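You operate a simulated robot arm through the tools that you are given. There is no shell and no other tool.

The job below is to be done with a simulated robot arm. You get a single attempt, and the scene is never put back.

TASK
Press the black ring from the grey box into the white socket.
Fine: shut the lid again; dial 2 brings the socket under the red button; turn back to 1 afterwards.

Only the result counts: the job must be done as asked and must still hold three seconds after the hand-in. Knocking over, shifting, dropping, spilling or breaking anything else fails it. A push-on lid holds only when it is set on centred and level and pressed home; a screw cap is set on level and turned clockwise until tight.

THE ROBOT
A 7-joint arm with a two-finger parallel gripper, fixed in place. Base frame: the origin is at the foot of the arm, x ahead of it, y to its left, z up; the work surface is at about z = 0. Readings come in m, rad, newtons and seconds.
With the tool pointing down near the work surface it reaches from about 0.26 to 0.68 m from the base axis. Its first joint turns from -2.897 to 2.897 rad. Payload 2.5 kg.
Tool frame: the origin (TCP) lies between the finger pads and is the grasp point; the fingertips stand 0.03 m ahead of it; z points along the fingers, y is the line along which they close. The gripper opens to 0.094 m. The fingers are 0.028 m wide and 0.01 m thick; the gripper's body (0.05 by 0.096 m) begins 0.055 m behind the TCP.
Orientation is that of the tool frame in the base frame, as a unit quaternion [w, x, y, z]. With the fingers straight down and closing along the base's y, the tool's x points along the base's -x, its y along +y and its z along -z.

THE INTERFACE
- The arm moves only by the tool servo_tool. Its argument "moves" is a list of rows, each a list of 7 numbers: the shift along the base's x, y, z in m, then the turn, a rotation vector about the base's x, y, z in rad, then the gripper command, from -1 (shut) to 1 (fully open), values between in proportion. In form: [[dx, dy, dz, rx, ry, rz, jaw], ...]. A call has 1 to 20 rows; each row shifts and turns the commanded pose from where the row before left it. Rows are played at 5 a second. More than 0.05 m and 0.15 rad between two rows, or a gripper value outside its range, and nothing of the call is played. A pose out of reach is approached as far as the arm can. The call stops where the force on the tool passes 90 N (or 10 N more than at its start, if that is more) or the arm is blocked; 0.2 s more then pass. Each finger travels about 0.072 m/s and halts on what it meets, pressing with about 41 N; the grip force reading is that of the motor and also rises with nothing between the fingers. The clock runs only during rows and for 0.2 s after the last one: add rows that do not move to give the fingers time. It gives the time, the measured TCP pose, the force on the tool (base axes), the opening and the grip force at its end, in the units of the frame above (readings bear some noise), with the torque about the TCP (base axes, N m) and any sound that the robot's microphone picked up.
- Cameras (640 x 400 px; columns grow to the right, rows downward): "scene" is fixed at [0.2192, 0.6485, 0.5742]; the picture's right is [-0.90, -0.44, 0.00], its down [-0.24, 0.49, -0.84] and it looks along [0.37, -0.75, -0.54] (base axes); focal length 214 px, centre (320, 200). "wrist" rides on the gripper at [0.076, 0.014, -0.102] in the tool frame; the picture's right is [-0.18, 0.98, 0.00], its down [-0.75, -0.14, -0.64] and it looks along [-0.63, -0.12, 0.77] (tool axes); focal length 243 px, centre (320, 200). There is no depth. A picture from a camera that has moved, and an enlarged one, comes with that camera's place and axes in the base frame and with its lens.
- snapshot(camera): a new picture of that camera. It takes no simulated time.
- inspect(camera, box): a new picture of the part [left, top, right, bottom] of that camera's present view, enlarged. It takes no simulated time.
- finish_job(): hands the job in; it is judged then, once.

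Nothing tells you positions but the pictures and the camera data. Unless the task says otherwise, let go and move clear before handing in.

The tools are called after ">>>" as name(argument=value, ...) on one line, values as JSON. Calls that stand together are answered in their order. servo_tool: Moves the arm, as the interface text tells. Its arguments: {"type":"object","properties":{"moves":{"type":"array","items":{"type":"array","items":{"type":"number"}}}},"required":["moves"]} The other tools are called the same way: snapshot (camera) takes a picture; inspect (camera, box) takes an enlarged picture of a part of a camera's view; finish_job () hands the job in.

At the start:

```text
clock: 0.0
ee_pos: [0.4038, 0.2287, 0.4626]
ee_rot: [0.0, 0.0, 1.0, 0.0]
ft_force: [-0.5, 0.5, 0.8]
ft_torque: [-0.04, 0.01, 0.01]
finger_gap: 0.0941
grasp_force: 0.1
```

scene: 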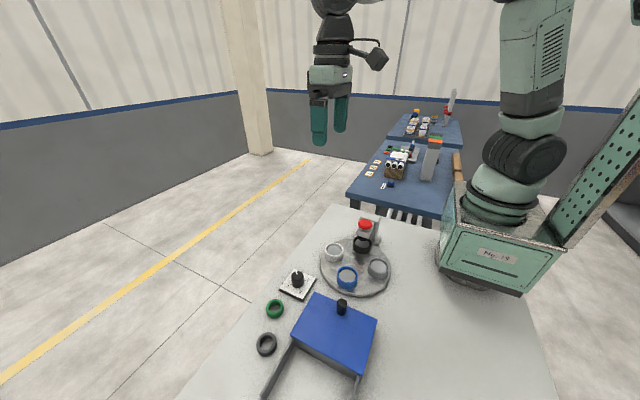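
wrist: 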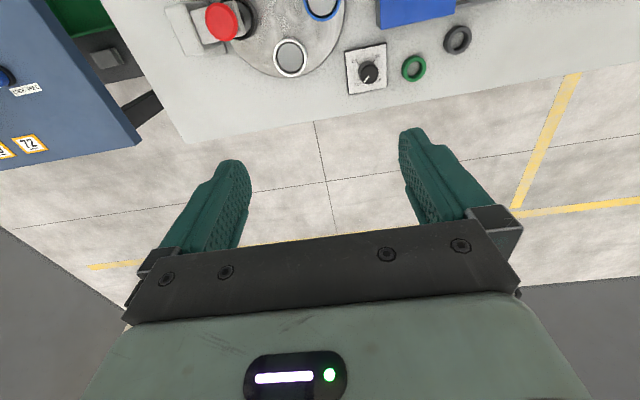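

I see a table with a turntable carrying white, blue and grey sockets, a red button press, a dial on a plate, a blue-lidded box, and a loose green and black ring. I'll enlarge the pictures to pin down the details.

>>> inspect(camera="scene", box=[240, 200, 420, 312])

>>> inspect(camera="scene", box=[230, 270, 410, 400])

>>> inspect(camera="wrist", box=[160, 0, 500, 120])

```text
3.56 times, centred on (330, 256) of scene
camera zoom: at [0.2192, 0.6485, 0.5742], right [-0.9, -0.44, 0.0], down [-0.24, 0.49, -0.84], along [0.37, -0.75, -0.54], focal length 763 px, centre (284, 1)
```

zoom: 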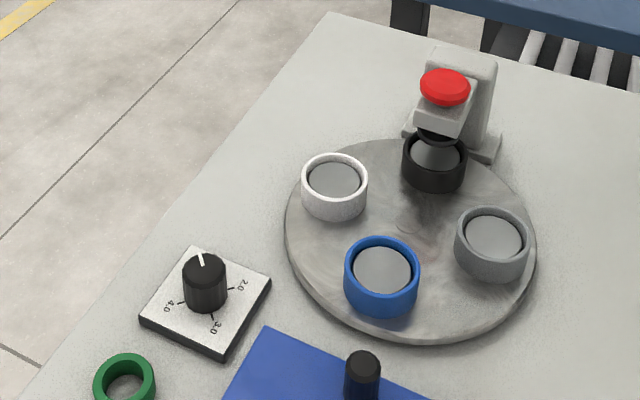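

```text
3.08 times, centred on (320, 335) of scene
camera zoom: at [0.2192, 0.6485, 0.5742], right [-0.9, -0.44, 0.0], down [-0.24, 0.49, -0.84], along [0.37, -0.75, -0.54], focal length 660 px, centre (320, -215)
```

zoom: 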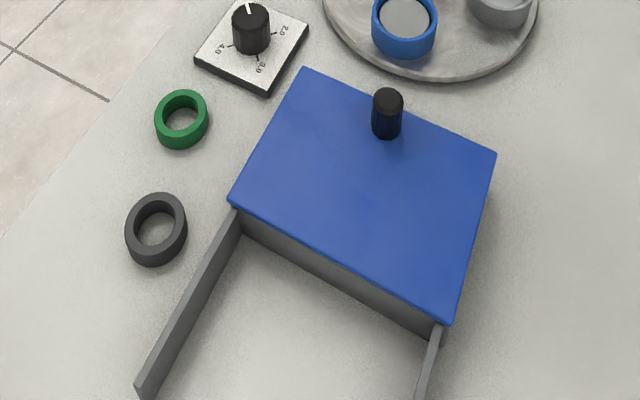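

```text
1.88 times, centred on (330, 60) of wrist
camera zoom: at [0.3287, 0.2425, 0.5649], right [0.18, 0.98, 0.0], down [0.75, -0.14, 0.64], along [0.63, -0.12, -0.77], focal length 457 px, centre (301, 464)
```

zoom: 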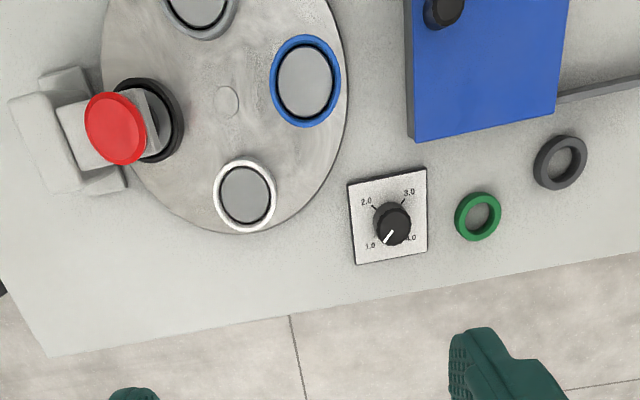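

The turntable centre looks to be near (0.33, 0.166), with the white socket at about (0.403, 0.170) and the red button above about (0.33, 0.095). The dial is near (0.456, 0.312) and the lid knob near (0.306, 0.353, 0.083). The lid seems to slide on rails toward +y. I'll move the wrist camera over the box to look closer.

>>> servo_tool(moves=[[-0.027, 0.03, -0.012, 0, 0, 0, 1], [-0.027, 0.03, -0.012, 0, 0, 0, 1], [-0.027, 0.03, -0.012, 0, 0, 0, 1], [-0.027, 0.03, -0.012, 0, 0, 0, 1], [-0.027, 0.03, -0.012, 0, 0, 0, 1], [0, 0, 0, 0, 0, 0, 1]])

>>> snapshot(camera="wrist")

>>> snapshot(camera="scene")

```text
clock: 1.4
ee_pos: [0.2698, 0.3787, 0.4009]
ee_rot: [-0.001, 0.0, 1.0, 0.0]
ft_force: [0.3, 0.7, 0.0]
ft_torque: [-0.02, -0.02, 0.03]
finger_gap: 0.0938
grasp_force: 0.1
```

```text
taken
camera wrist: at [0.1944, 0.3927, 0.5028], right [0.18, 0.98, 0.0], down [0.75, -0.14, 0.64], along [0.63, -0.12, -0.77], focal length 243 px, centre (320, 200)
```

wrist: 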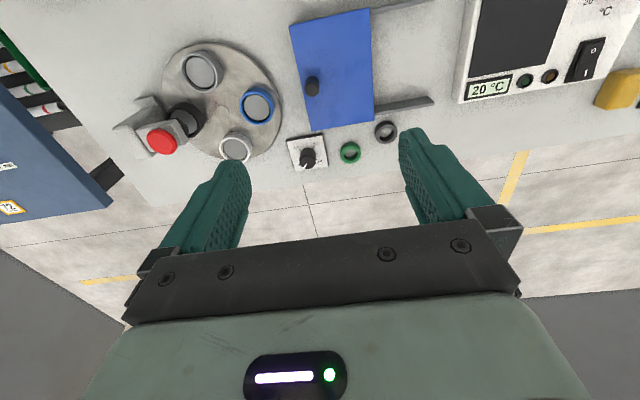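

```text
taken
```

scene: 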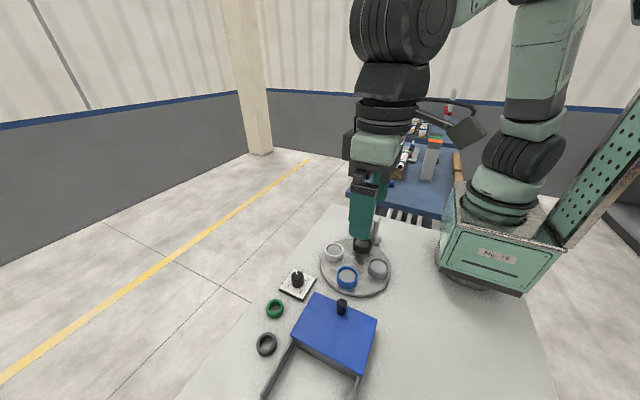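

The new view also shows a panel reading "20 °C" with a switch beyond the box, on the +y side. I'll enlarge that part and the turntable.

>>> inspect(camera="wrist", box=[280, 0, 640, 180])

>>> inspect(camera="wrist", box=[100, 20, 400, 180])

```text
1.78 times, centred on (460, 90) of wrist
camera zoom: at [0.1944, 0.3927, 0.5028], right [0.18, 0.98, 0.0], down [0.75, -0.14, 0.64], along [0.63, -0.12, -0.77], focal length 431 px, centre (71, 396)
```

zoom: 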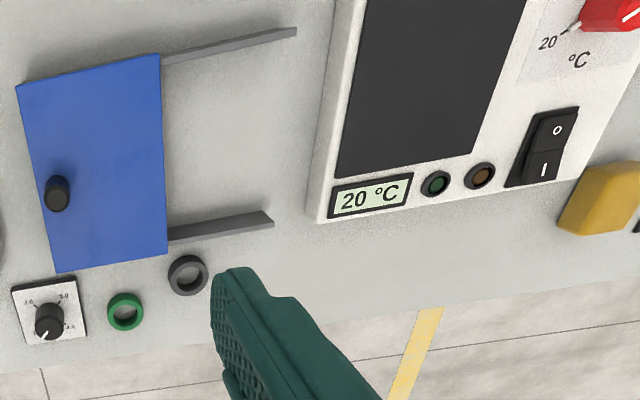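

```text
2.13 times, centred on (250, 100) of wrist
camera zoom: at [0.1944, 0.3927, 0.5028], right [0.18, 0.98, 0.0], down [0.75, -0.14, 0.64], along [0.63, -0.12, -0.77], focal length 518 px, centre (469, 413)
```

zoom: 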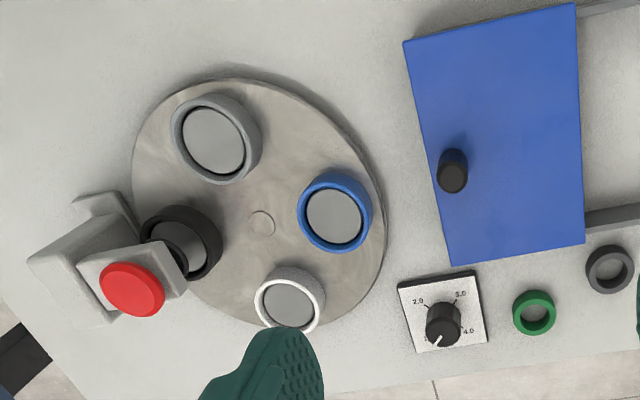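

The lid, knob and rails are clear, and the oven-like panel is not needed. I'll move above the lid knob at about (0.306, 0.355) and check alignment before gripping.

>>> servo_tool(moves=[[0.007, -0.005, -0.045, 0, 0, 0, 1], [0.007, -0.005, -0.045, 0, 0, 0, 1], [0.007, -0.005, -0.045, 0, 0, 0, 1], [0.007, -0.005, -0.045, 0, 0, 0, 1], [0.008, -0.004, -0.045, 0, 0, 0, 0.3], [0, 0, 0, 0, 0, 0, 0.3]])

>>> snapshot(camera="wrist")

>>> inspect(camera="scene", box=[240, 220, 420, 340])

```text
clock: 2.8
ee_pos: [0.3046, 0.353, 0.1793]
ee_rot: [0.0, 0.0, 1.0, 0.0]
ft_force: [-0.3, 0.4, -0.4]
ft_torque: [-0.01, 0.02, 0.04]
finger_gap: 0.0611
grasp_force: 0.0
```

```text
taken
camera wrist: at [0.2296, 0.3678, 0.2805], right [0.18, 0.98, 0.0], down [0.75, -0.14, 0.64], along [0.63, -0.12, -0.77], focal length 243 px, centre (320, 200)
```

wrist: 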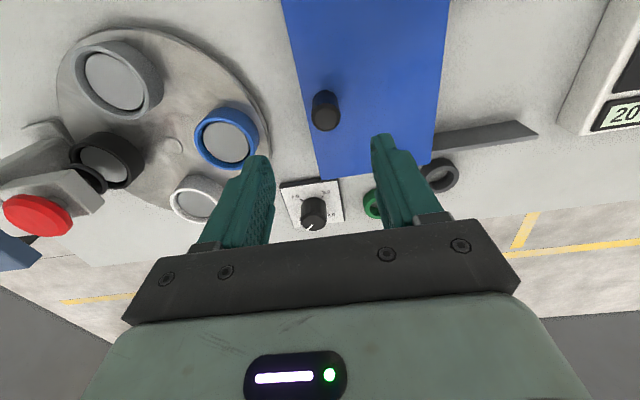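

```text
3.33 times, centred on (330, 280) of scene
camera zoom: at [0.2192, 0.6485, 0.5742], right [-0.9, -0.44, 0.0], down [-0.24, 0.49, -0.84], along [0.37, -0.75, -0.54], focal length 715 px, centre (287, -67)
```

zoom: 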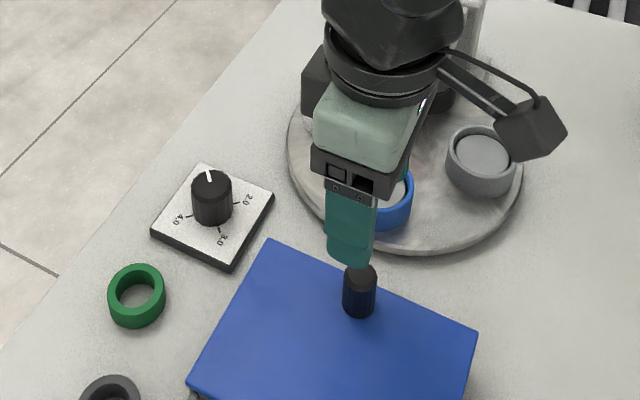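

The knob is centred at about (0.304, 0.357). I'll go down to z ≈ 0.08 and close on it.

>>> servo_tool(moves=[[0, 0.004, -0.04, 0, 0, 0, 0.3], [0, 0, -0.04, 0, 0, 0, 0.3], [0, 0, -0.019, 0, 0, 0, 0.3], [0, 0, 0, 0, 0, 0, 0.3]])

>>> snapshot(camera="wrist")

>>> inspect(camera="scene", box=[260, 240, 420, 340])

```text
clock: 3.8
ee_pos: [0.3032, 0.3576, 0.0789]
ee_rot: [0.001, -0.001, 1.0, 0.0]
ft_force: [-2.9, -0.5, 8.2]
ft_torque: [0.19, 0.19, 0.1]
finger_gap: 0.0604
grasp_force: 0.0
```

```text
taken
camera wrist: at [0.2284, 0.3716, 0.1813], right [0.18, 0.98, 0.0], down [0.75, -0.14, 0.64], along [0.63, -0.12, -0.77], focal length 243 px, centre (320, 200)
```

wrist: 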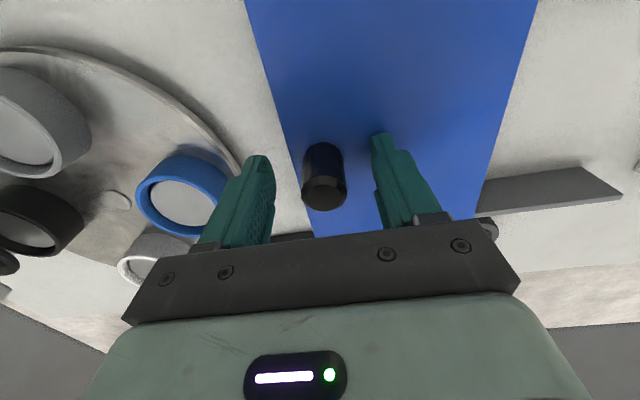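

```text
4.00 times, centred on (340, 290) of scene
camera zoom: at [0.2192, 0.6485, 0.5742], right [-0.9, -0.44, 0.0], down [-0.24, 0.49, -0.84], along [0.37, -0.75, -0.54], focal length 858 px, centre (240, -160)
```

zoom: 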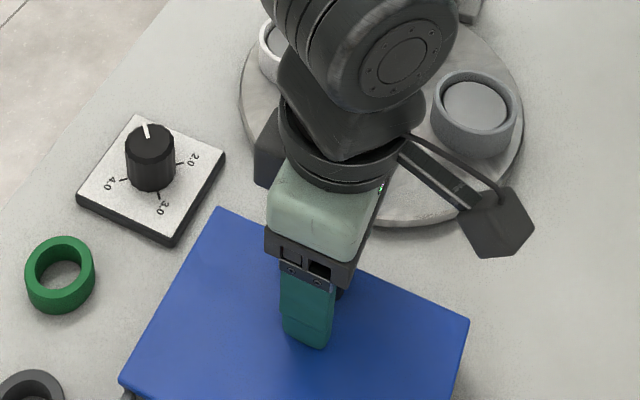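

There is a light 8 N contact, so the lid top is at about z = 0.049. I'll lift 6 mm and close on the knob.

>>> servo_tool(moves=[[0.001, 0.001, 0.006, 0, 0, 0, 0.3], [0, 0, 0, 0, 0, 0, -0.5], [0, 0, 0, 0, 0, 0, -0.7], [0, 0, 0, 0, 0, 0, -0.7], [0, 0, 0, 0, 0, 0, -0.7]])

>>> snapshot(camera="wrist")

```text
clock: 5.0
ee_pos: [0.3041, 0.3584, 0.0839]
ee_rot: [0.0, 0.0, 1.0, 0.0]
ft_force: [2.9, 6.1, -7.4]
ft_torque: [-0.68, 0.06, -0.1]
finger_gap: 0.0235
grasp_force: 45.1
```

```text
taken
camera wrist: at [0.2301, 0.3728, 0.187], right [0.18, 0.98, 0.0], down [0.75, -0.14, 0.64], along [0.63, -0.12, -0.77], focal length 243 px, centre (320, 200)
```

wrist: 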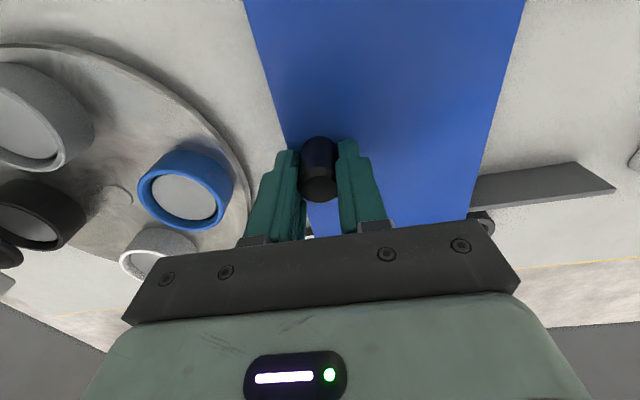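

The knob is gripped (0.0235 m). I'll slide it gently toward +y and watch the force.

>>> servo_tool(moves=[[0, 0.006, 0, 0, 0, 0, -0.7], [0, 0.006, 0, 0, 0, 0, -0.7], [0, 0.006, 0, 0, 0, 0, -0.7], [0, 0.006, 0, 0, 0, 0, -0.7]])

>>> inspect(camera="scene", box=[230, 230, 430, 400])

>>> snapshot(camera="wrist")

```text
clock: 6.0
ee_pos: [0.3057, 0.3841, 0.0852]
ee_rot: [0.0, -0.001, 1.0, 0.0]
ft_force: [-6.7, -0.3, -3.5]
ft_torque: [0.84, -0.48, 0.09]
finger_gap: 0.0239
grasp_force: 45.5
```

```text
2.35 times, centred on (330, 315) of scene
camera zoom: at [0.2192, 0.6485, 0.5742], right [-0.9, -0.44, 0.0], down [-0.24, 0.49, -0.84], along [0.37, -0.75, -0.54], focal length 505 px, centre (296, -71)
```

zoom: 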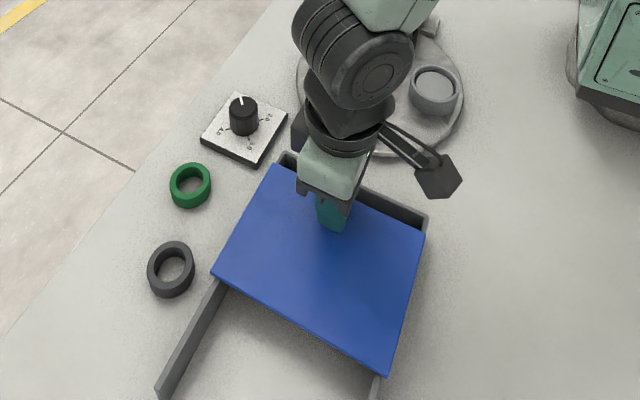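

```text
taken
camera wrist: at [0.2303, 0.398, 0.1871], right [0.18, 0.98, 0.0], down [0.75, -0.14, 0.64], along [0.63, -0.12, -0.77], focal length 243 px, centre (320, 200)
```

wrist: 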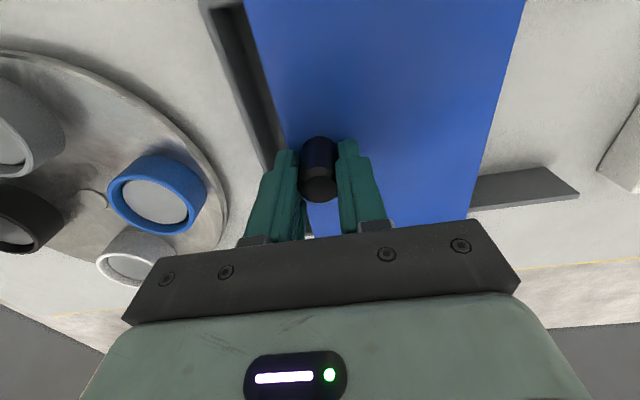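

The lid slides freely along the rails. I'll carry on toward +y.

>>> servo_tool(moves=[[-0.001, 0.01, 0, 0, 0, 0, -0.7], [0, 0.01, 0, 0, 0, 0, -0.7], [0, 0.01, 0, 0, 0, 0, -0.7], [0, 0.01, 0, 0, 0, 0, -0.7], [0, 0.01, 0, 0, 0, 0, -0.7], [0, 0.01, 0, 0, 0, 0, -0.7], [0, 0.01, 0, 0, 0, 0, -0.7]])

>>> snapshot(camera="scene")

>>> snapshot(camera="wrist")

```text
clock: 7.6
ee_pos: [0.3044, 0.4539, 0.085]
ee_rot: [0.0, -0.001, 1.0, 0.001]
ft_force: [-0.6, -0.2, -9.9]
ft_torque: [0.66, -1.12, 0.07]
finger_gap: 0.0236
grasp_force: 44.5
```

```text
taken
```

scene: 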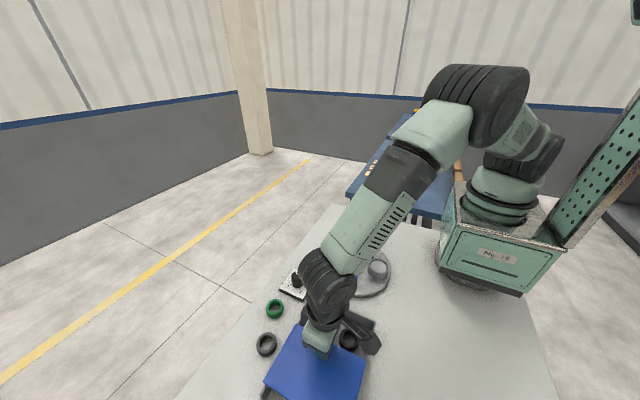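

```text
taken
camera wrist: at [0.23, 0.4682, 0.1871], right [0.18, 0.98, 0.0], down [0.75, -0.14, 0.64], along [0.63, -0.12, -0.77], focal length 243 px, centre (320, 200)
```

wrist: 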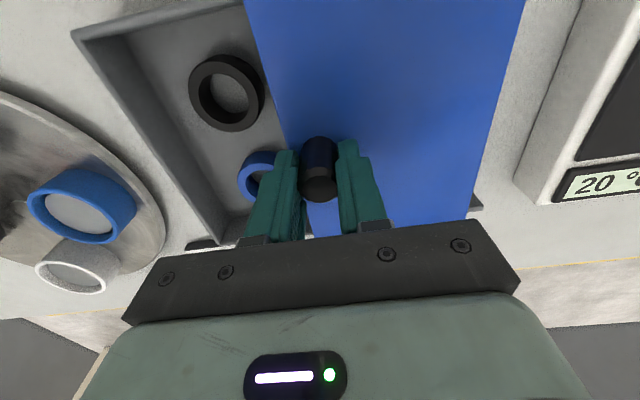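

The open box holds a black ring at about (0.266, 0.40) and a blue one at about (0.329, 0.398). I'll slide the lid a little further to clear room for the fingers.

>>> servo_tool(moves=[[0, 0.006, 0, 0, 0, 0, -0.7], [0, 0.006, 0, 0, 0, 0, -0.7], [0, 0.005, 0, 0, 0, 0, -0.7], [0, 0, 0, 0, 0, 0, -0.7]])

>>> inspect(camera="scene", box=[230, 230, 430, 400])

>>> snapshot(camera="wrist")

```text
clock: 8.6
ee_pos: [0.3053, 0.4701, 0.084]
ee_rot: [0.0, -0.001, 1.0, 0.001]
ft_force: [-2.2, -0.3, 4.1]
ft_torque: [-0.85, 0.53, -0.19]
finger_gap: 0.0237
grasp_force: 45.5
```

```text
2.35 times, centred on (330, 315) of scene
camera zoom: at [0.2192, 0.6485, 0.5742], right [-0.9, -0.44, 0.0], down [-0.24, 0.49, -0.84], along [0.37, -0.75, -0.54], focal length 505 px, centre (296, -71)
```

zoom: 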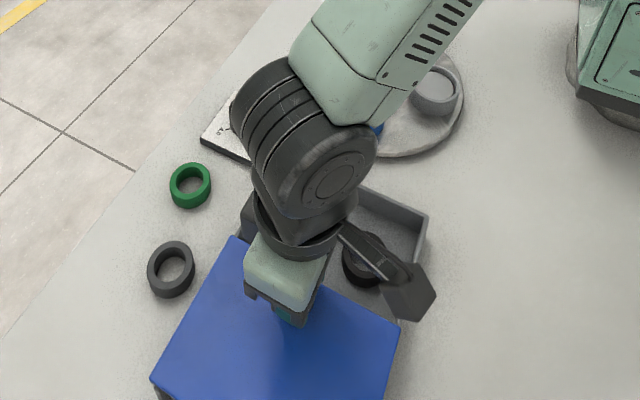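

```text
taken
camera wrist: at [0.2301, 0.4843, 0.1871], right [0.18, 0.98, 0.0], down [0.75, -0.14, 0.64], along [0.63, -0.12, -0.77], focal length 243 px, centre (320, 200)
```

wrist: 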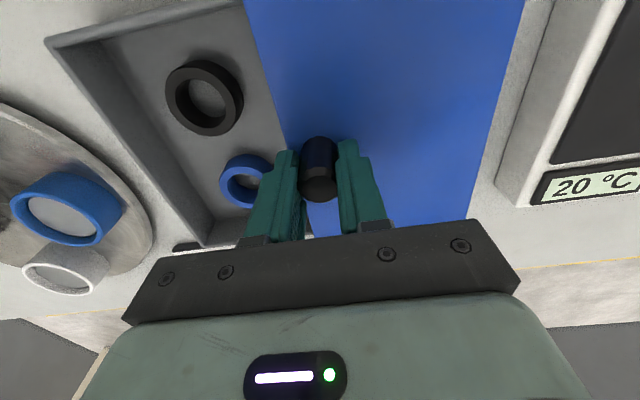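

The lid is open about 11 cm. I'll let go of the knob and rise, then look into the box.

>>> servo_tool(moves=[[0, 0, 0, 0, 0, 0, 0.0], [0, 0, 0, 0, 0, 0, 0.0], [0, 0, 0.03, 0, 0, 0, 0.0], [0, 0, 0.04, 0, 0, 0, 0.0], [-0.01, -0.02, 0.04, 0, 0, 0, 0.0], [-0.015, -0.025, 0.04, 0, 0, 0, 0.3], [-0.015, -0.025, 0.02, 0, 0, 0, 0.3], [0, 0, 0, 0, 0, 0, 0.3]])

>>> snapshot(camera="wrist")

>>> inspect(camera="scene", box=[230, 230, 430, 400])

```text
clock: 10.4
ee_pos: [0.264, 0.4, 0.2556]
ee_rot: [0.0, 0.0, 1.0, 0.0]
ft_force: [-0.1, 0.5, -0.2]
ft_torque: [0.0, 0.01, 0.02]
finger_gap: 0.0611
grasp_force: 0.0
```

```text
taken
camera wrist: at [0.1892, 0.4152, 0.3578], right [0.18, 0.98, 0.0], down [0.75, -0.14, 0.64], along [0.63, -0.12, -0.77], focal length 243 px, centre (320, 200)
```

wrist: 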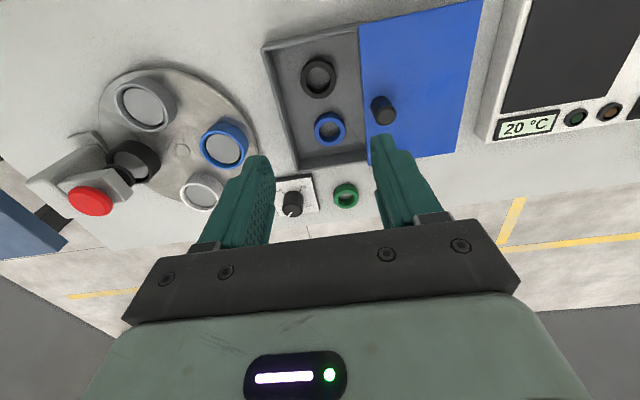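

```text
2.35 times, centred on (330, 315) of scene
camera zoom: at [0.2192, 0.6485, 0.5742], right [-0.9, -0.44, 0.0], down [-0.24, 0.49, -0.84], along [0.37, -0.75, -0.54], focal length 505 px, centre (296, -71)
```

zoom: 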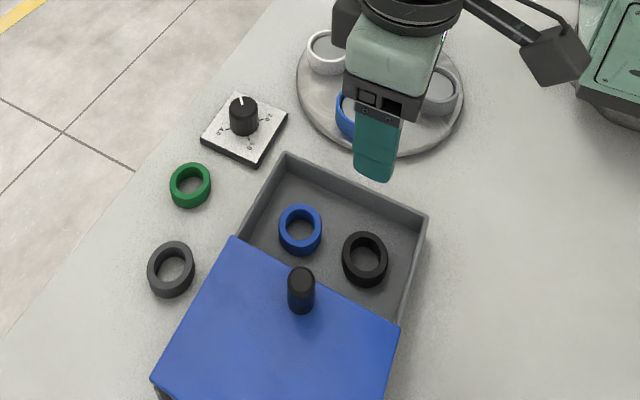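

>>> inspect(camera="wrist", box=[240, 10, 440, 180])

>>> inspect(camera="scene", box=[300, 285, 400, 365])

```text
2.35 times, centred on (340, 95) of wrist
camera zoom: at [0.1892, 0.4152, 0.3578], right [0.18, 0.98, 0.0], down [0.75, -0.14, 0.64], along [0.63, -0.12, -0.77], focal length 571 px, centre (273, 447)
```

zoom: 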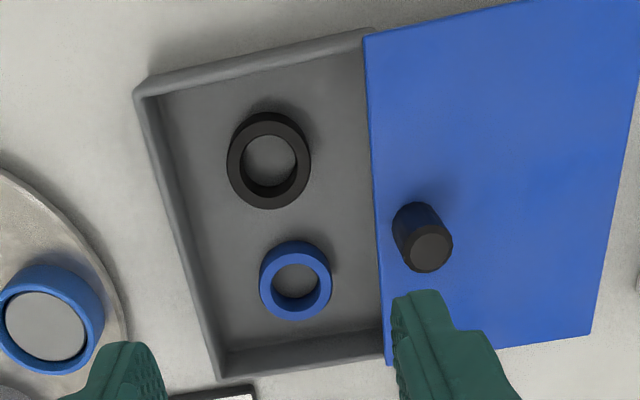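

```text
5.00 times, centred on (350, 325) of scene
camera zoom: at [0.2192, 0.6485, 0.5742], right [-0.9, -0.44, 0.0], down [-0.24, 0.49, -0.84], along [0.37, -0.75, -0.54], focal length 1072 px, centre (170, -425)
```

zoom: 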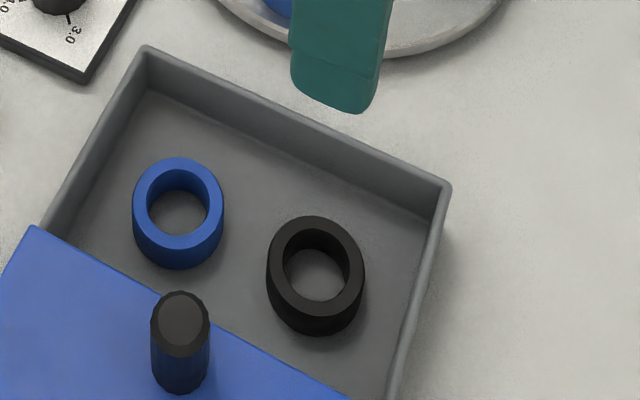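

I'll take a closer look at the black ring and the box depth to set the grasp height.

>>> inspect(camera="wrist", box=[295, 45, 345, 115])

>>> inspect(camera="scene", box=[320, 315, 400, 365])

>>> inspect(camera="wrist", box=[100, 60, 270, 220])

```text
5.71 times, centred on (320, 80) of wrist
camera zoom: at [0.1892, 0.4152, 0.3578], right [0.18, 0.98, 0.0], down [0.75, -0.14, 0.64], along [0.63, -0.12, -0.77], focal length 1386 px, centre (320, 886)
```

zoom: 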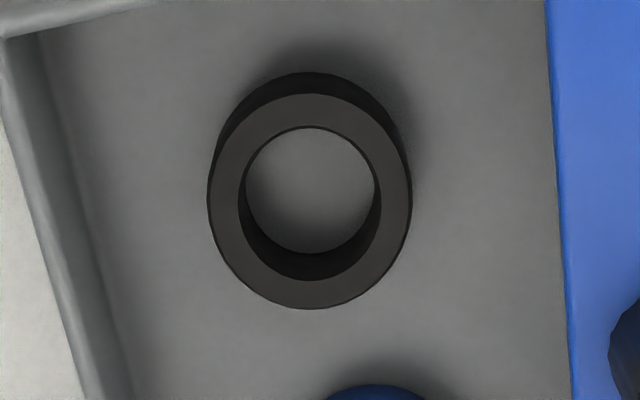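

```text
8.00 times, centred on (360, 340) of scene
camera zoom: at [0.2192, 0.6485, 0.5742], right [-0.9, -0.44, 0.0], down [-0.24, 0.49, -0.84], along [0.37, -0.75, -0.54], focal length 1716 px, centre (0, -920)
```

zoom: 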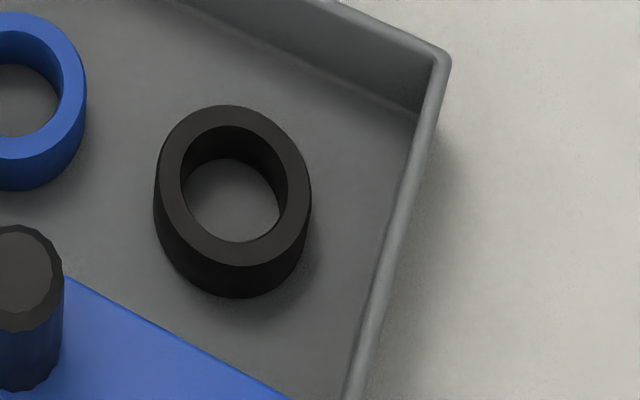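

```text
2.50 times, centred on (185, 140) of wrist
camera zoom: at [0.1892, 0.4152, 0.3578], right [0.18, 0.98, 0.0], down [0.75, -0.14, 0.64], along [0.63, -0.12, -0.77], focal length 606 px, centre (658, 350)
```

zoom: 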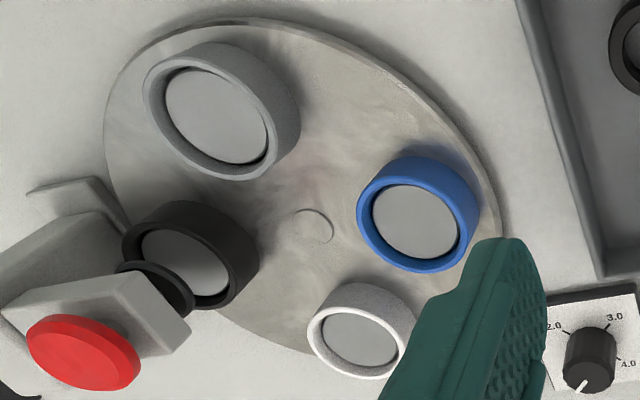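

The ring's centre is at about (0.2675, 0.3975), with its top at z ≈ 0.0245, outer diameter about 0.045 and height about 0.019. I'll descend over it, gripping along y and only on the upper half.

>>> servo_tool(moves=[[0.0015, -0.001, -0.05, 0, 0, 0, 0.3], [0.001, -0.001, -0.05, 0, 0, 0, 0.3], [0.001, -0.0005, -0.045, 0, 0, 0, 0.3], [0, 0, 0, 0, 0, 0, 0.3]])

>>> snapshot(camera="wrist")

>>> inspect(camera="scene", box=[300, 265, 400, 365])

```text
clock: 11.4
ee_pos: [0.269, 0.3949, 0.1087]
ee_rot: [0.0, 0.0, 1.0, 0.0]
ft_force: [-0.1, 0.4, -0.2]
ft_torque: [0.01, 0.0, -0.02]
finger_gap: 0.0609
grasp_force: 0.1
```

```text
taken
camera wrist: at [0.1932, 0.4099, 0.2122], right [0.18, 0.98, 0.0], down [0.75, -0.14, 0.64], along [0.63, -0.12, -0.77], focal length 243 px, centre (320, 200)
```

wrist: 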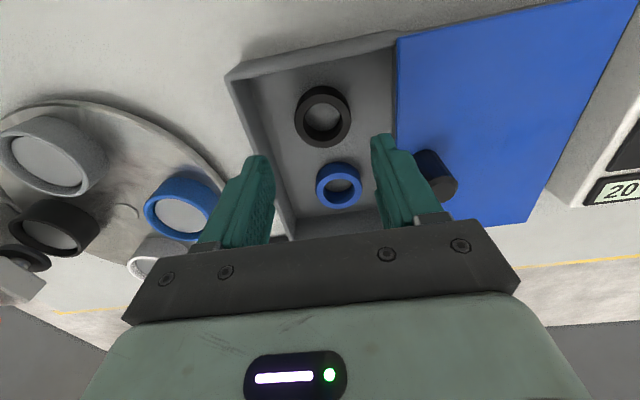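

```text
4.00 times, centred on (350, 315) of scene
camera zoom: at [0.2192, 0.6485, 0.5742], right [-0.9, -0.44, 0.0], down [-0.24, 0.49, -0.84], along [0.37, -0.75, -0.54], focal length 858 px, centre (200, -260)
```

zoom: 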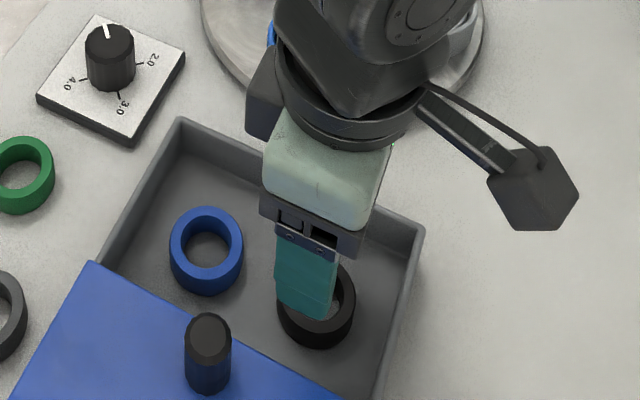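

>>> inspect(camera="wrist", box=[280, 75, 370, 160])

```text
4.71 times, centred on (325, 118) of wrist
camera zoom: at [0.1932, 0.4099, 0.2122], right [0.18, 0.98, 0.0], down [0.75, -0.14, 0.64], along [0.63, -0.12, -0.77], focal length 1142 px, centre (296, 588)
```

zoom: 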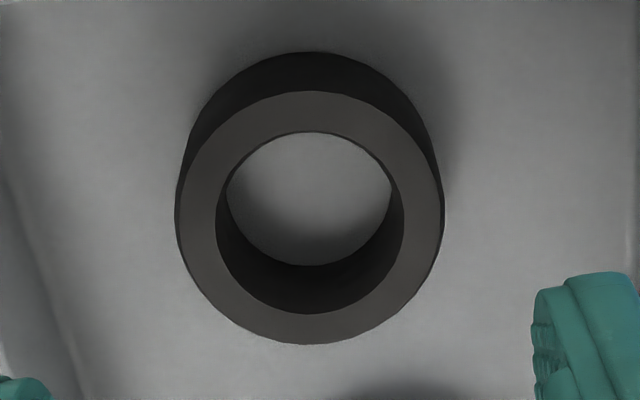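

The ring's centre is confirmed at about (0.268, 0.398). I'll descend to TCP z ≈ 0.045 and close.

>>> servo_tool(moves=[[-0.0005, 0.002, -0.03, 0, 0, 0, 0.3], [0, 0, -0.02, 0, 0, 0, 0.3], [0, 0, -0.014, 0, 0, 0, 0.3], [0, 0, 0, 0, 0, 0, 0.3]])

>>> snapshot(camera="wrist")

>>> inspect(camera="scene", box=[300, 285, 400, 365])

```text
clock: 12.4
ee_pos: [0.2672, 0.3978, 0.0457]
ee_rot: [0.001, -0.001, 1.0, 0.0]
ft_force: [0.3, 0.5, -0.2]
ft_torque: [-0.02, 0.02, 0.02]
finger_gap: 0.061
grasp_force: 0.0
```

```text
taken
camera wrist: at [0.1922, 0.4122, 0.1478], right [0.18, 0.98, 0.0], down [0.75, -0.14, 0.64], along [0.63, -0.12, -0.77], focal length 243 px, centre (320, 200)
```

wrist: 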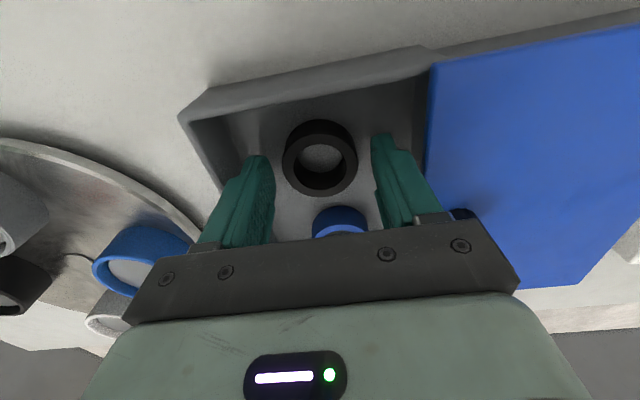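

```text
5.00 times, centred on (350, 325) of scene
camera zoom: at [0.2192, 0.6485, 0.5742], right [-0.9, -0.44, 0.0], down [-0.24, 0.49, -0.84], along [0.37, -0.75, -0.54], focal length 1072 px, centre (170, -425)
```

zoom: 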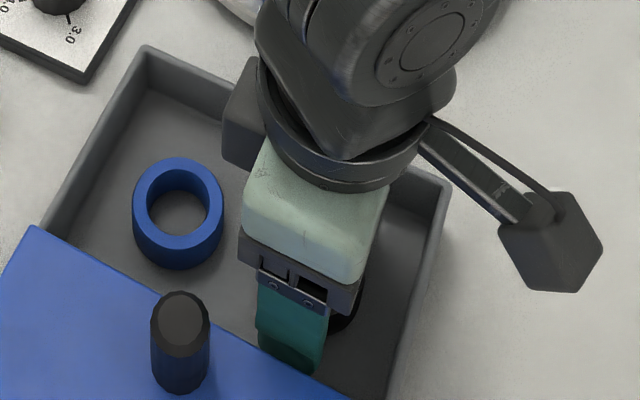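

The ring sits centred between the fingers, so I'll close on it and then lift slightly.

>>> servo_tool(moves=[[0, 0, 0, 0, 0, 0, -0.3], [0, 0, 0, 0, 0, 0, -0.3], [0, 0, 0, 0, 0, 0, -0.3], [0, 0, 0, 0, 0, 0, -0.3]])

>>> snapshot(camera="wrist")

```text
clock: 13.4
ee_pos: [0.267, 0.3974, 0.047]
ee_rot: [0.0, 0.0, 1.0, 0.0]
ft_force: [0.4, 0.0, -0.6]
ft_torque: [0.04, 0.02, -0.01]
finger_gap: 0.0436
grasp_force: 40.7
```

```text
taken
camera wrist: at [0.1922, 0.4122, 0.148], right [0.18, 0.98, 0.0], down [0.75, -0.14, 0.64], along [0.63, -0.12, -0.77], focal length 243 px, centre (320, 200)
```

wrist: 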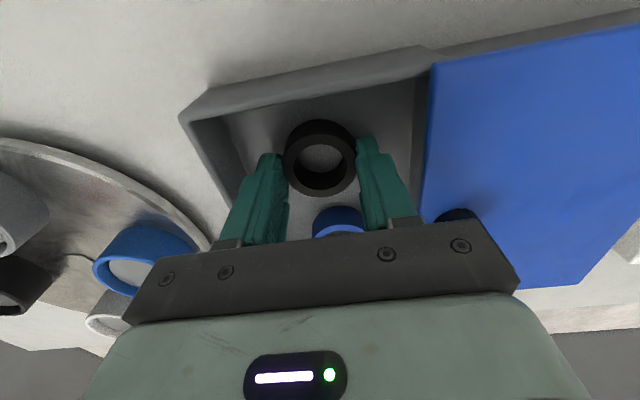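

The ring is gripped (0.0436 m). I'll lift it straight up.

>>> servo_tool(moves=[[0, 0, 0.02, 0, 0, 0, -0.3], [0, 0, 0.03, 0, 0, 0, -0.3], [0, 0, 0.04, 0, 0, 0, -0.3], [0, 0, 0.04, 0, 0, 0, -0.3], [0, 0, 0.04, 0, 0, 0, -0.3], [0, 0, 0, 0, 0, 0, -0.3]])

>>> snapshot(camera="wrist")

>>> inspect(camera="scene", box=[240, 180, 440, 380])

```text
clock: 14.8
ee_pos: [0.2695, 0.398, 0.2154]
ee_rot: [0.0, 0.0, 1.0, 0.0]
ft_force: [0.0, 0.1, -0.5]
ft_torque: [0.01, 0.0, 0.01]
finger_gap: 0.0435
grasp_force: 41.1
```

```text
taken
camera wrist: at [0.1945, 0.4134, 0.3178], right [0.18, 0.98, 0.0], down [0.75, -0.14, 0.64], along [0.63, -0.12, -0.77], focal length 243 px, centre (320, 200)
```

wrist: 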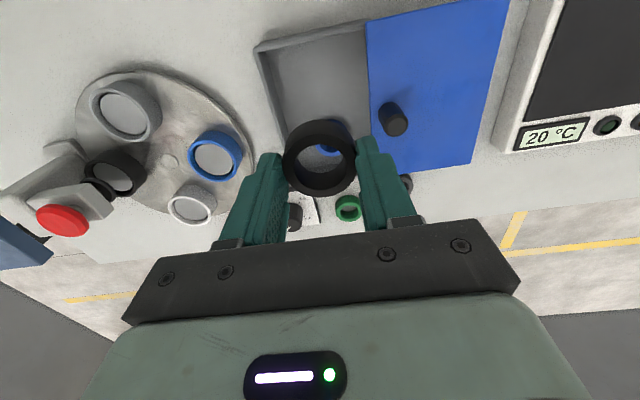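

```text
2.00 times, centred on (340, 280) of scene
camera zoom: at [0.2192, 0.6485, 0.5742], right [-0.9, -0.44, 0.0], down [-0.24, 0.49, -0.84], along [0.37, -0.75, -0.54], focal length 429 px, centre (280, 40)
```

zoom: 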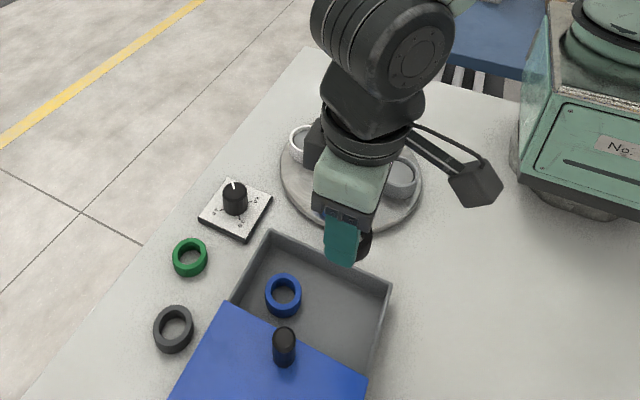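

The ring is held level. I'll move toward the white socket but stay to one side first, so the wrist camera can see the socket past the fingers.

>>> servo_tool(moves=[[0.018, -0.024, -0.007, 0, 0, 0, -0.3], [0.018, -0.024, -0.007, 0, 0, 0, -0.3], [0.018, -0.024, -0.007, 0, 0, 0, -0.3], [0.018, -0.024, -0.007, 0, 0, 0, -0.3], [0.018, -0.024, -0.007, 0, 0, 0, -0.3], [0, 0, 0, 0, 0, 0, -0.3]])

>>> snapshot(camera="wrist")

>>> inspect(camera="scene", box=[300, 210, 420, 310])

```text
clock: 16.2
ee_pos: [0.3571, 0.2775, 0.1809]
ee_rot: [0.0, 0.0, 1.0, 0.0]
ft_force: [0.2, 0.9, -0.9]
ft_torque: [0.01, 0.01, 0.0]
finger_gap: 0.0438
grasp_force: 41.1
```

```text
taken
camera wrist: at [0.2819, 0.2926, 0.2839], right [0.18, 0.98, 0.0], down [0.75, -0.14, 0.64], along [0.63, -0.12, -0.77], focal length 243 px, centre (320, 200)
```

wrist: 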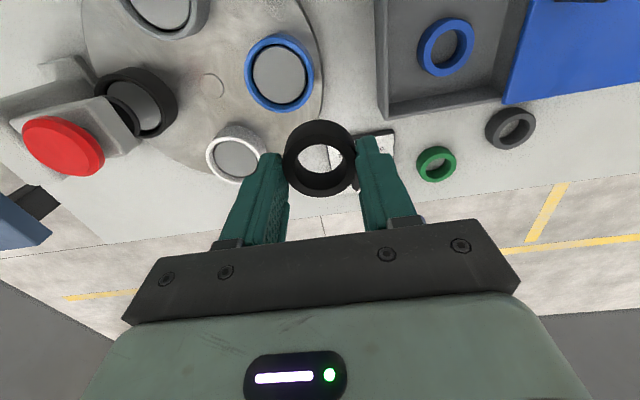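

```text
4.00 times, centred on (360, 260) of scene
camera zoom: at [0.2192, 0.6485, 0.5742], right [-0.9, -0.44, 0.0], down [-0.24, 0.49, -0.84], along [0.37, -0.75, -0.54], focal length 858 px, centre (160, -40)
```

zoom: 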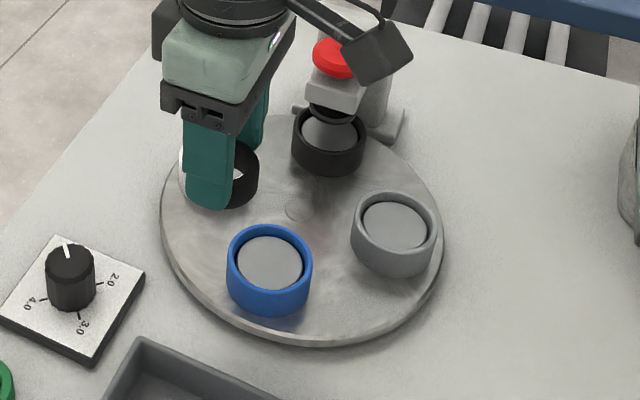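

>>> inspect(camera="wrist", box=[230, 20, 330, 120])

>>> inspect(camera="wrist", box=[195, 110, 285, 200])

>>> inspect(camera="scene", box=[345, 260, 415, 300])

>>> inspect(camera="wrist", box=[0, 40, 200, 190])

```text
4.00 times, centred on (280, 70) of wrist
camera zoom: at [0.2819, 0.2926, 0.2839], right [0.18, 0.98, 0.0], down [0.75, -0.14, 0.64], along [0.63, -0.12, -0.77], focal length 970 px, centre (480, 720)
```

zoom: 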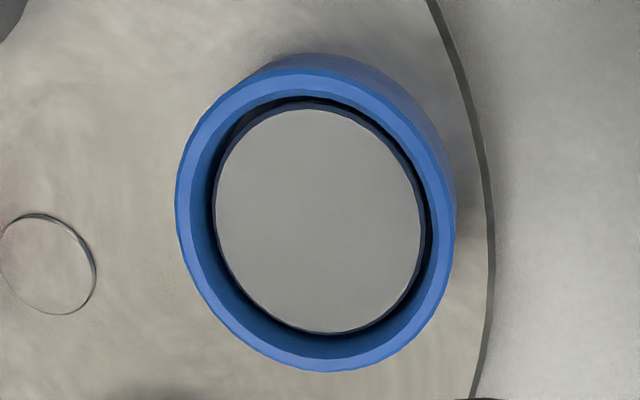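

```text
4.44 times, centred on (240, 155) of wrist
camera zoom: at [0.2819, 0.2926, 0.2839], right [0.18, 0.98, 0.0], down [0.75, -0.14, 0.64], along [0.63, -0.12, -0.77], focal length 1078 px, centre (676, 400)
```

zoom: 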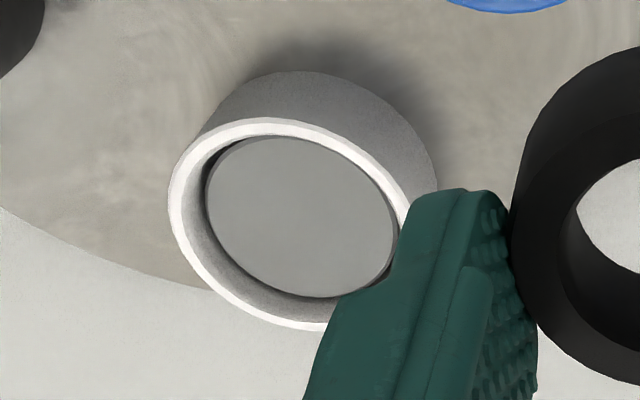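

```text
9.14 times, centred on (380, 280) of scene
camera zoom: at [0.2192, 0.6485, 0.5742], right [-0.9, -0.44, 0.0], down [-0.24, 0.49, -0.84], along [0.37, -0.75, -0.54], focal length 1961 px, centre (-229, -531)
```

zoom: 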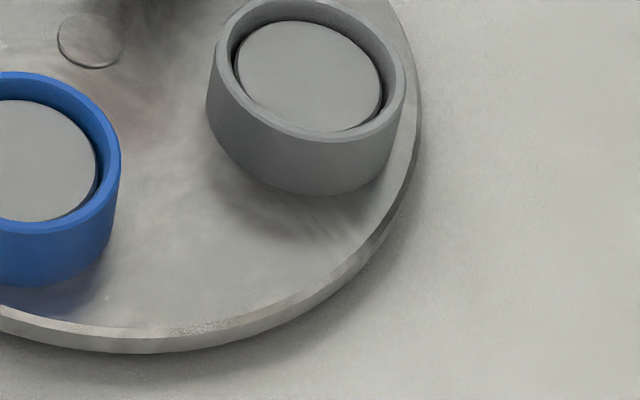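

```text
2.67 times, centred on (100, 115) of wrist
camera zoom: at [0.2819, 0.2926, 0.2839], right [0.18, 0.98, 0.0], down [0.75, -0.14, 0.64], along [0.63, -0.12, -0.77], focal length 647 px, centre (907, 427)
```

zoom: 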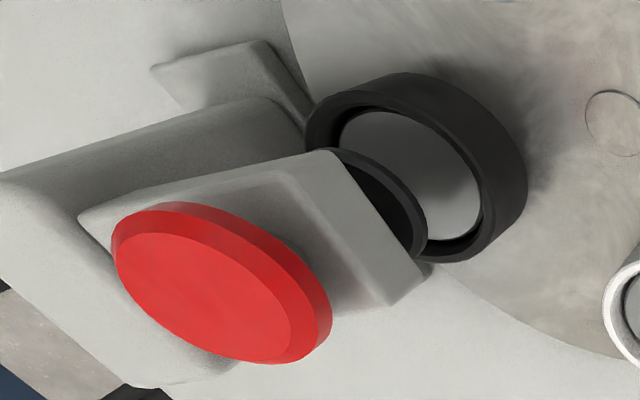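

Each socket holds a slightly recessed plate about 0.048 m across, inside a rim at about z = 0.047. I put the white socket's centre at about (0.403, 0.172). I'll move above it, with the ring about 3 cm over the rim, and check from both cameras.

>>> servo_tool(moves=[[0.012, -0.026, -0.01, 0, 0, 0, -0.3], [0.012, -0.026, -0.015, 0, 0, 0, -0.3], [0.012, -0.027, -0.015, 0, 0, 0, -0.3], [0.01, -0.0265, -0.02, 0, 0, 0, -0.3], [0, 0, 0, 0, 0, 0, -0.3]])

>>> snapshot(camera="wrist")

>>> inspect(camera="scene", box=[290, 210, 390, 290])

```text
clock: 17.4
ee_pos: [0.4033, 0.1742, 0.1194]
ee_rot: [0.0, -0.001, 1.0, 0.001]
ft_force: [0.0, 0.4, 0.3]
ft_torque: [0.01, 0.02, 0.04]
finger_gap: 0.0439
grasp_force: 41.0
```

```text
taken
camera wrist: at [0.3287, 0.1885, 0.2225], right [0.18, 0.98, 0.0], down [0.75, -0.14, 0.64], along [0.63, -0.12, -0.77], focal length 243 px, centre (320, 200)
```

wrist: 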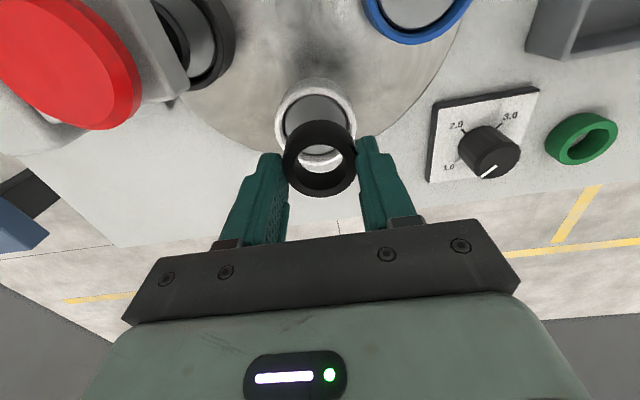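

```text
5.00 times, centred on (340, 250) of scene
camera zoom: at [0.2192, 0.6485, 0.5742], right [-0.9, -0.44, 0.0], down [-0.24, 0.49, -0.84], along [0.37, -0.75, -0.54], focal length 1072 px, centre (220, -50)
```

zoom: 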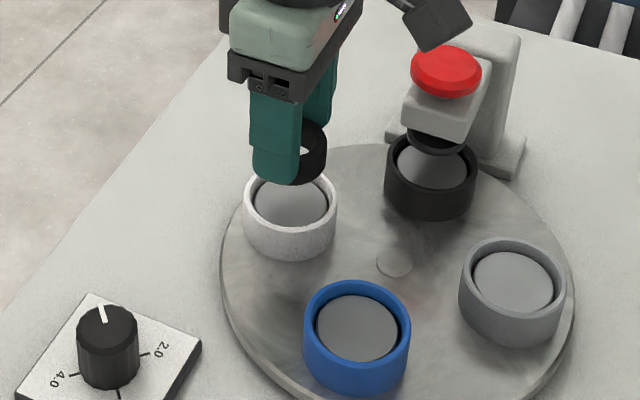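

>>> inspect(camera="wrist", box=[265, 65, 375, 205])

>>> inspect(camera="scene", box=[330, 235, 366, 265])

```text
2.86 times, centred on (320, 135) of wrist
camera zoom: at [0.3287, 0.1885, 0.2225], right [0.18, 0.98, 0.0], down [0.75, -0.14, 0.64], along [0.63, -0.12, -0.77], focal length 693 px, centre (320, 386)
```

zoom: 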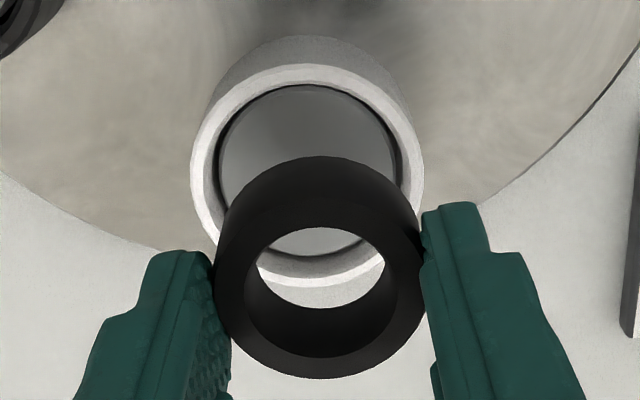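

```text
13.33 times, centred on (348, 250) of scene
camera zoom: at [0.2192, 0.6485, 0.5742], right [-0.9, -0.44, 0.0], down [-0.24, 0.49, -0.84], along [0.37, -0.75, -0.54], focal length 2860 px, centre (-53, -467)
```

zoom: 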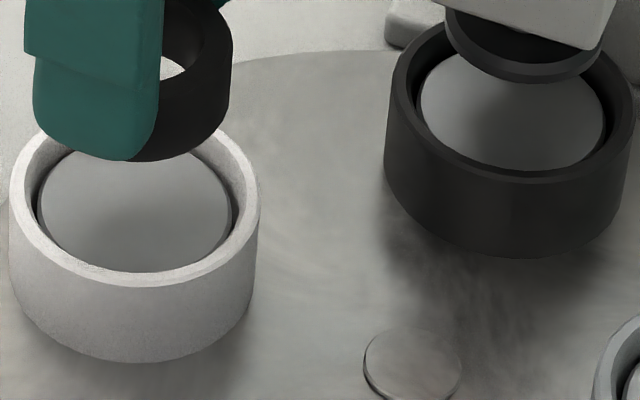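

By my estimates the ring is within a few mm of the socket centre, but rounding in the camera axes limits accuracy at this distance. I'll shift slightly and come down to about 1 cm above the rim for a direct relative check.

>>> servo_tool(moves=[[-0.002, -0.002, -0.01, 0, 0, 0, -0.3], [0, 0, -0.011, 0, 0, 0, -0.3], [0, 0, 0, 0, 0, 0, -0.3]])

>>> inspect(camera="wrist", box=[265, 85, 375, 225])

>>> inspect(camera="scene", box=[322, 235, 358, 265])

```text
clock: 18.2
ee_pos: [0.4027, 0.1717, 0.1003]
ee_rot: [-0.001, 0.001, 1.0, 0.0]
ft_force: [0.6, -0.3, -0.7]
ft_torque: [-0.02, 0.01, -0.01]
finger_gap: 0.0434
grasp_force: 41.4
```

```text
2.86 times, centred on (320, 155) of wrist
camera zoom: at [0.3268, 0.1866, 0.2016], right [0.18, 0.98, 0.0], down [0.75, -0.14, 0.64], along [0.63, -0.12, -0.77], focal length 693 px, centre (320, 329)
```

zoom: 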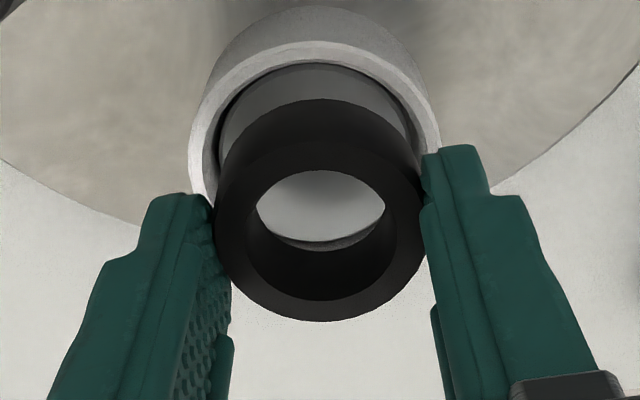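

```text
13.33 times, centred on (340, 250) of scene
camera zoom: at [0.2192, 0.6485, 0.5742], right [-0.9, -0.44, 0.0], down [-0.24, 0.49, -0.84], along [0.37, -0.75, -0.54], focal length 2860 px, centre (53, -467)
```

zoom: 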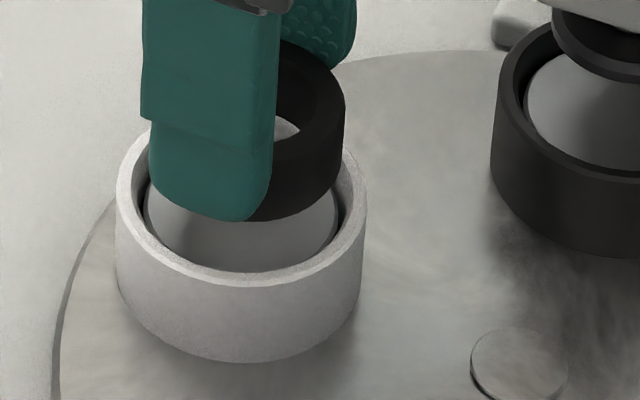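

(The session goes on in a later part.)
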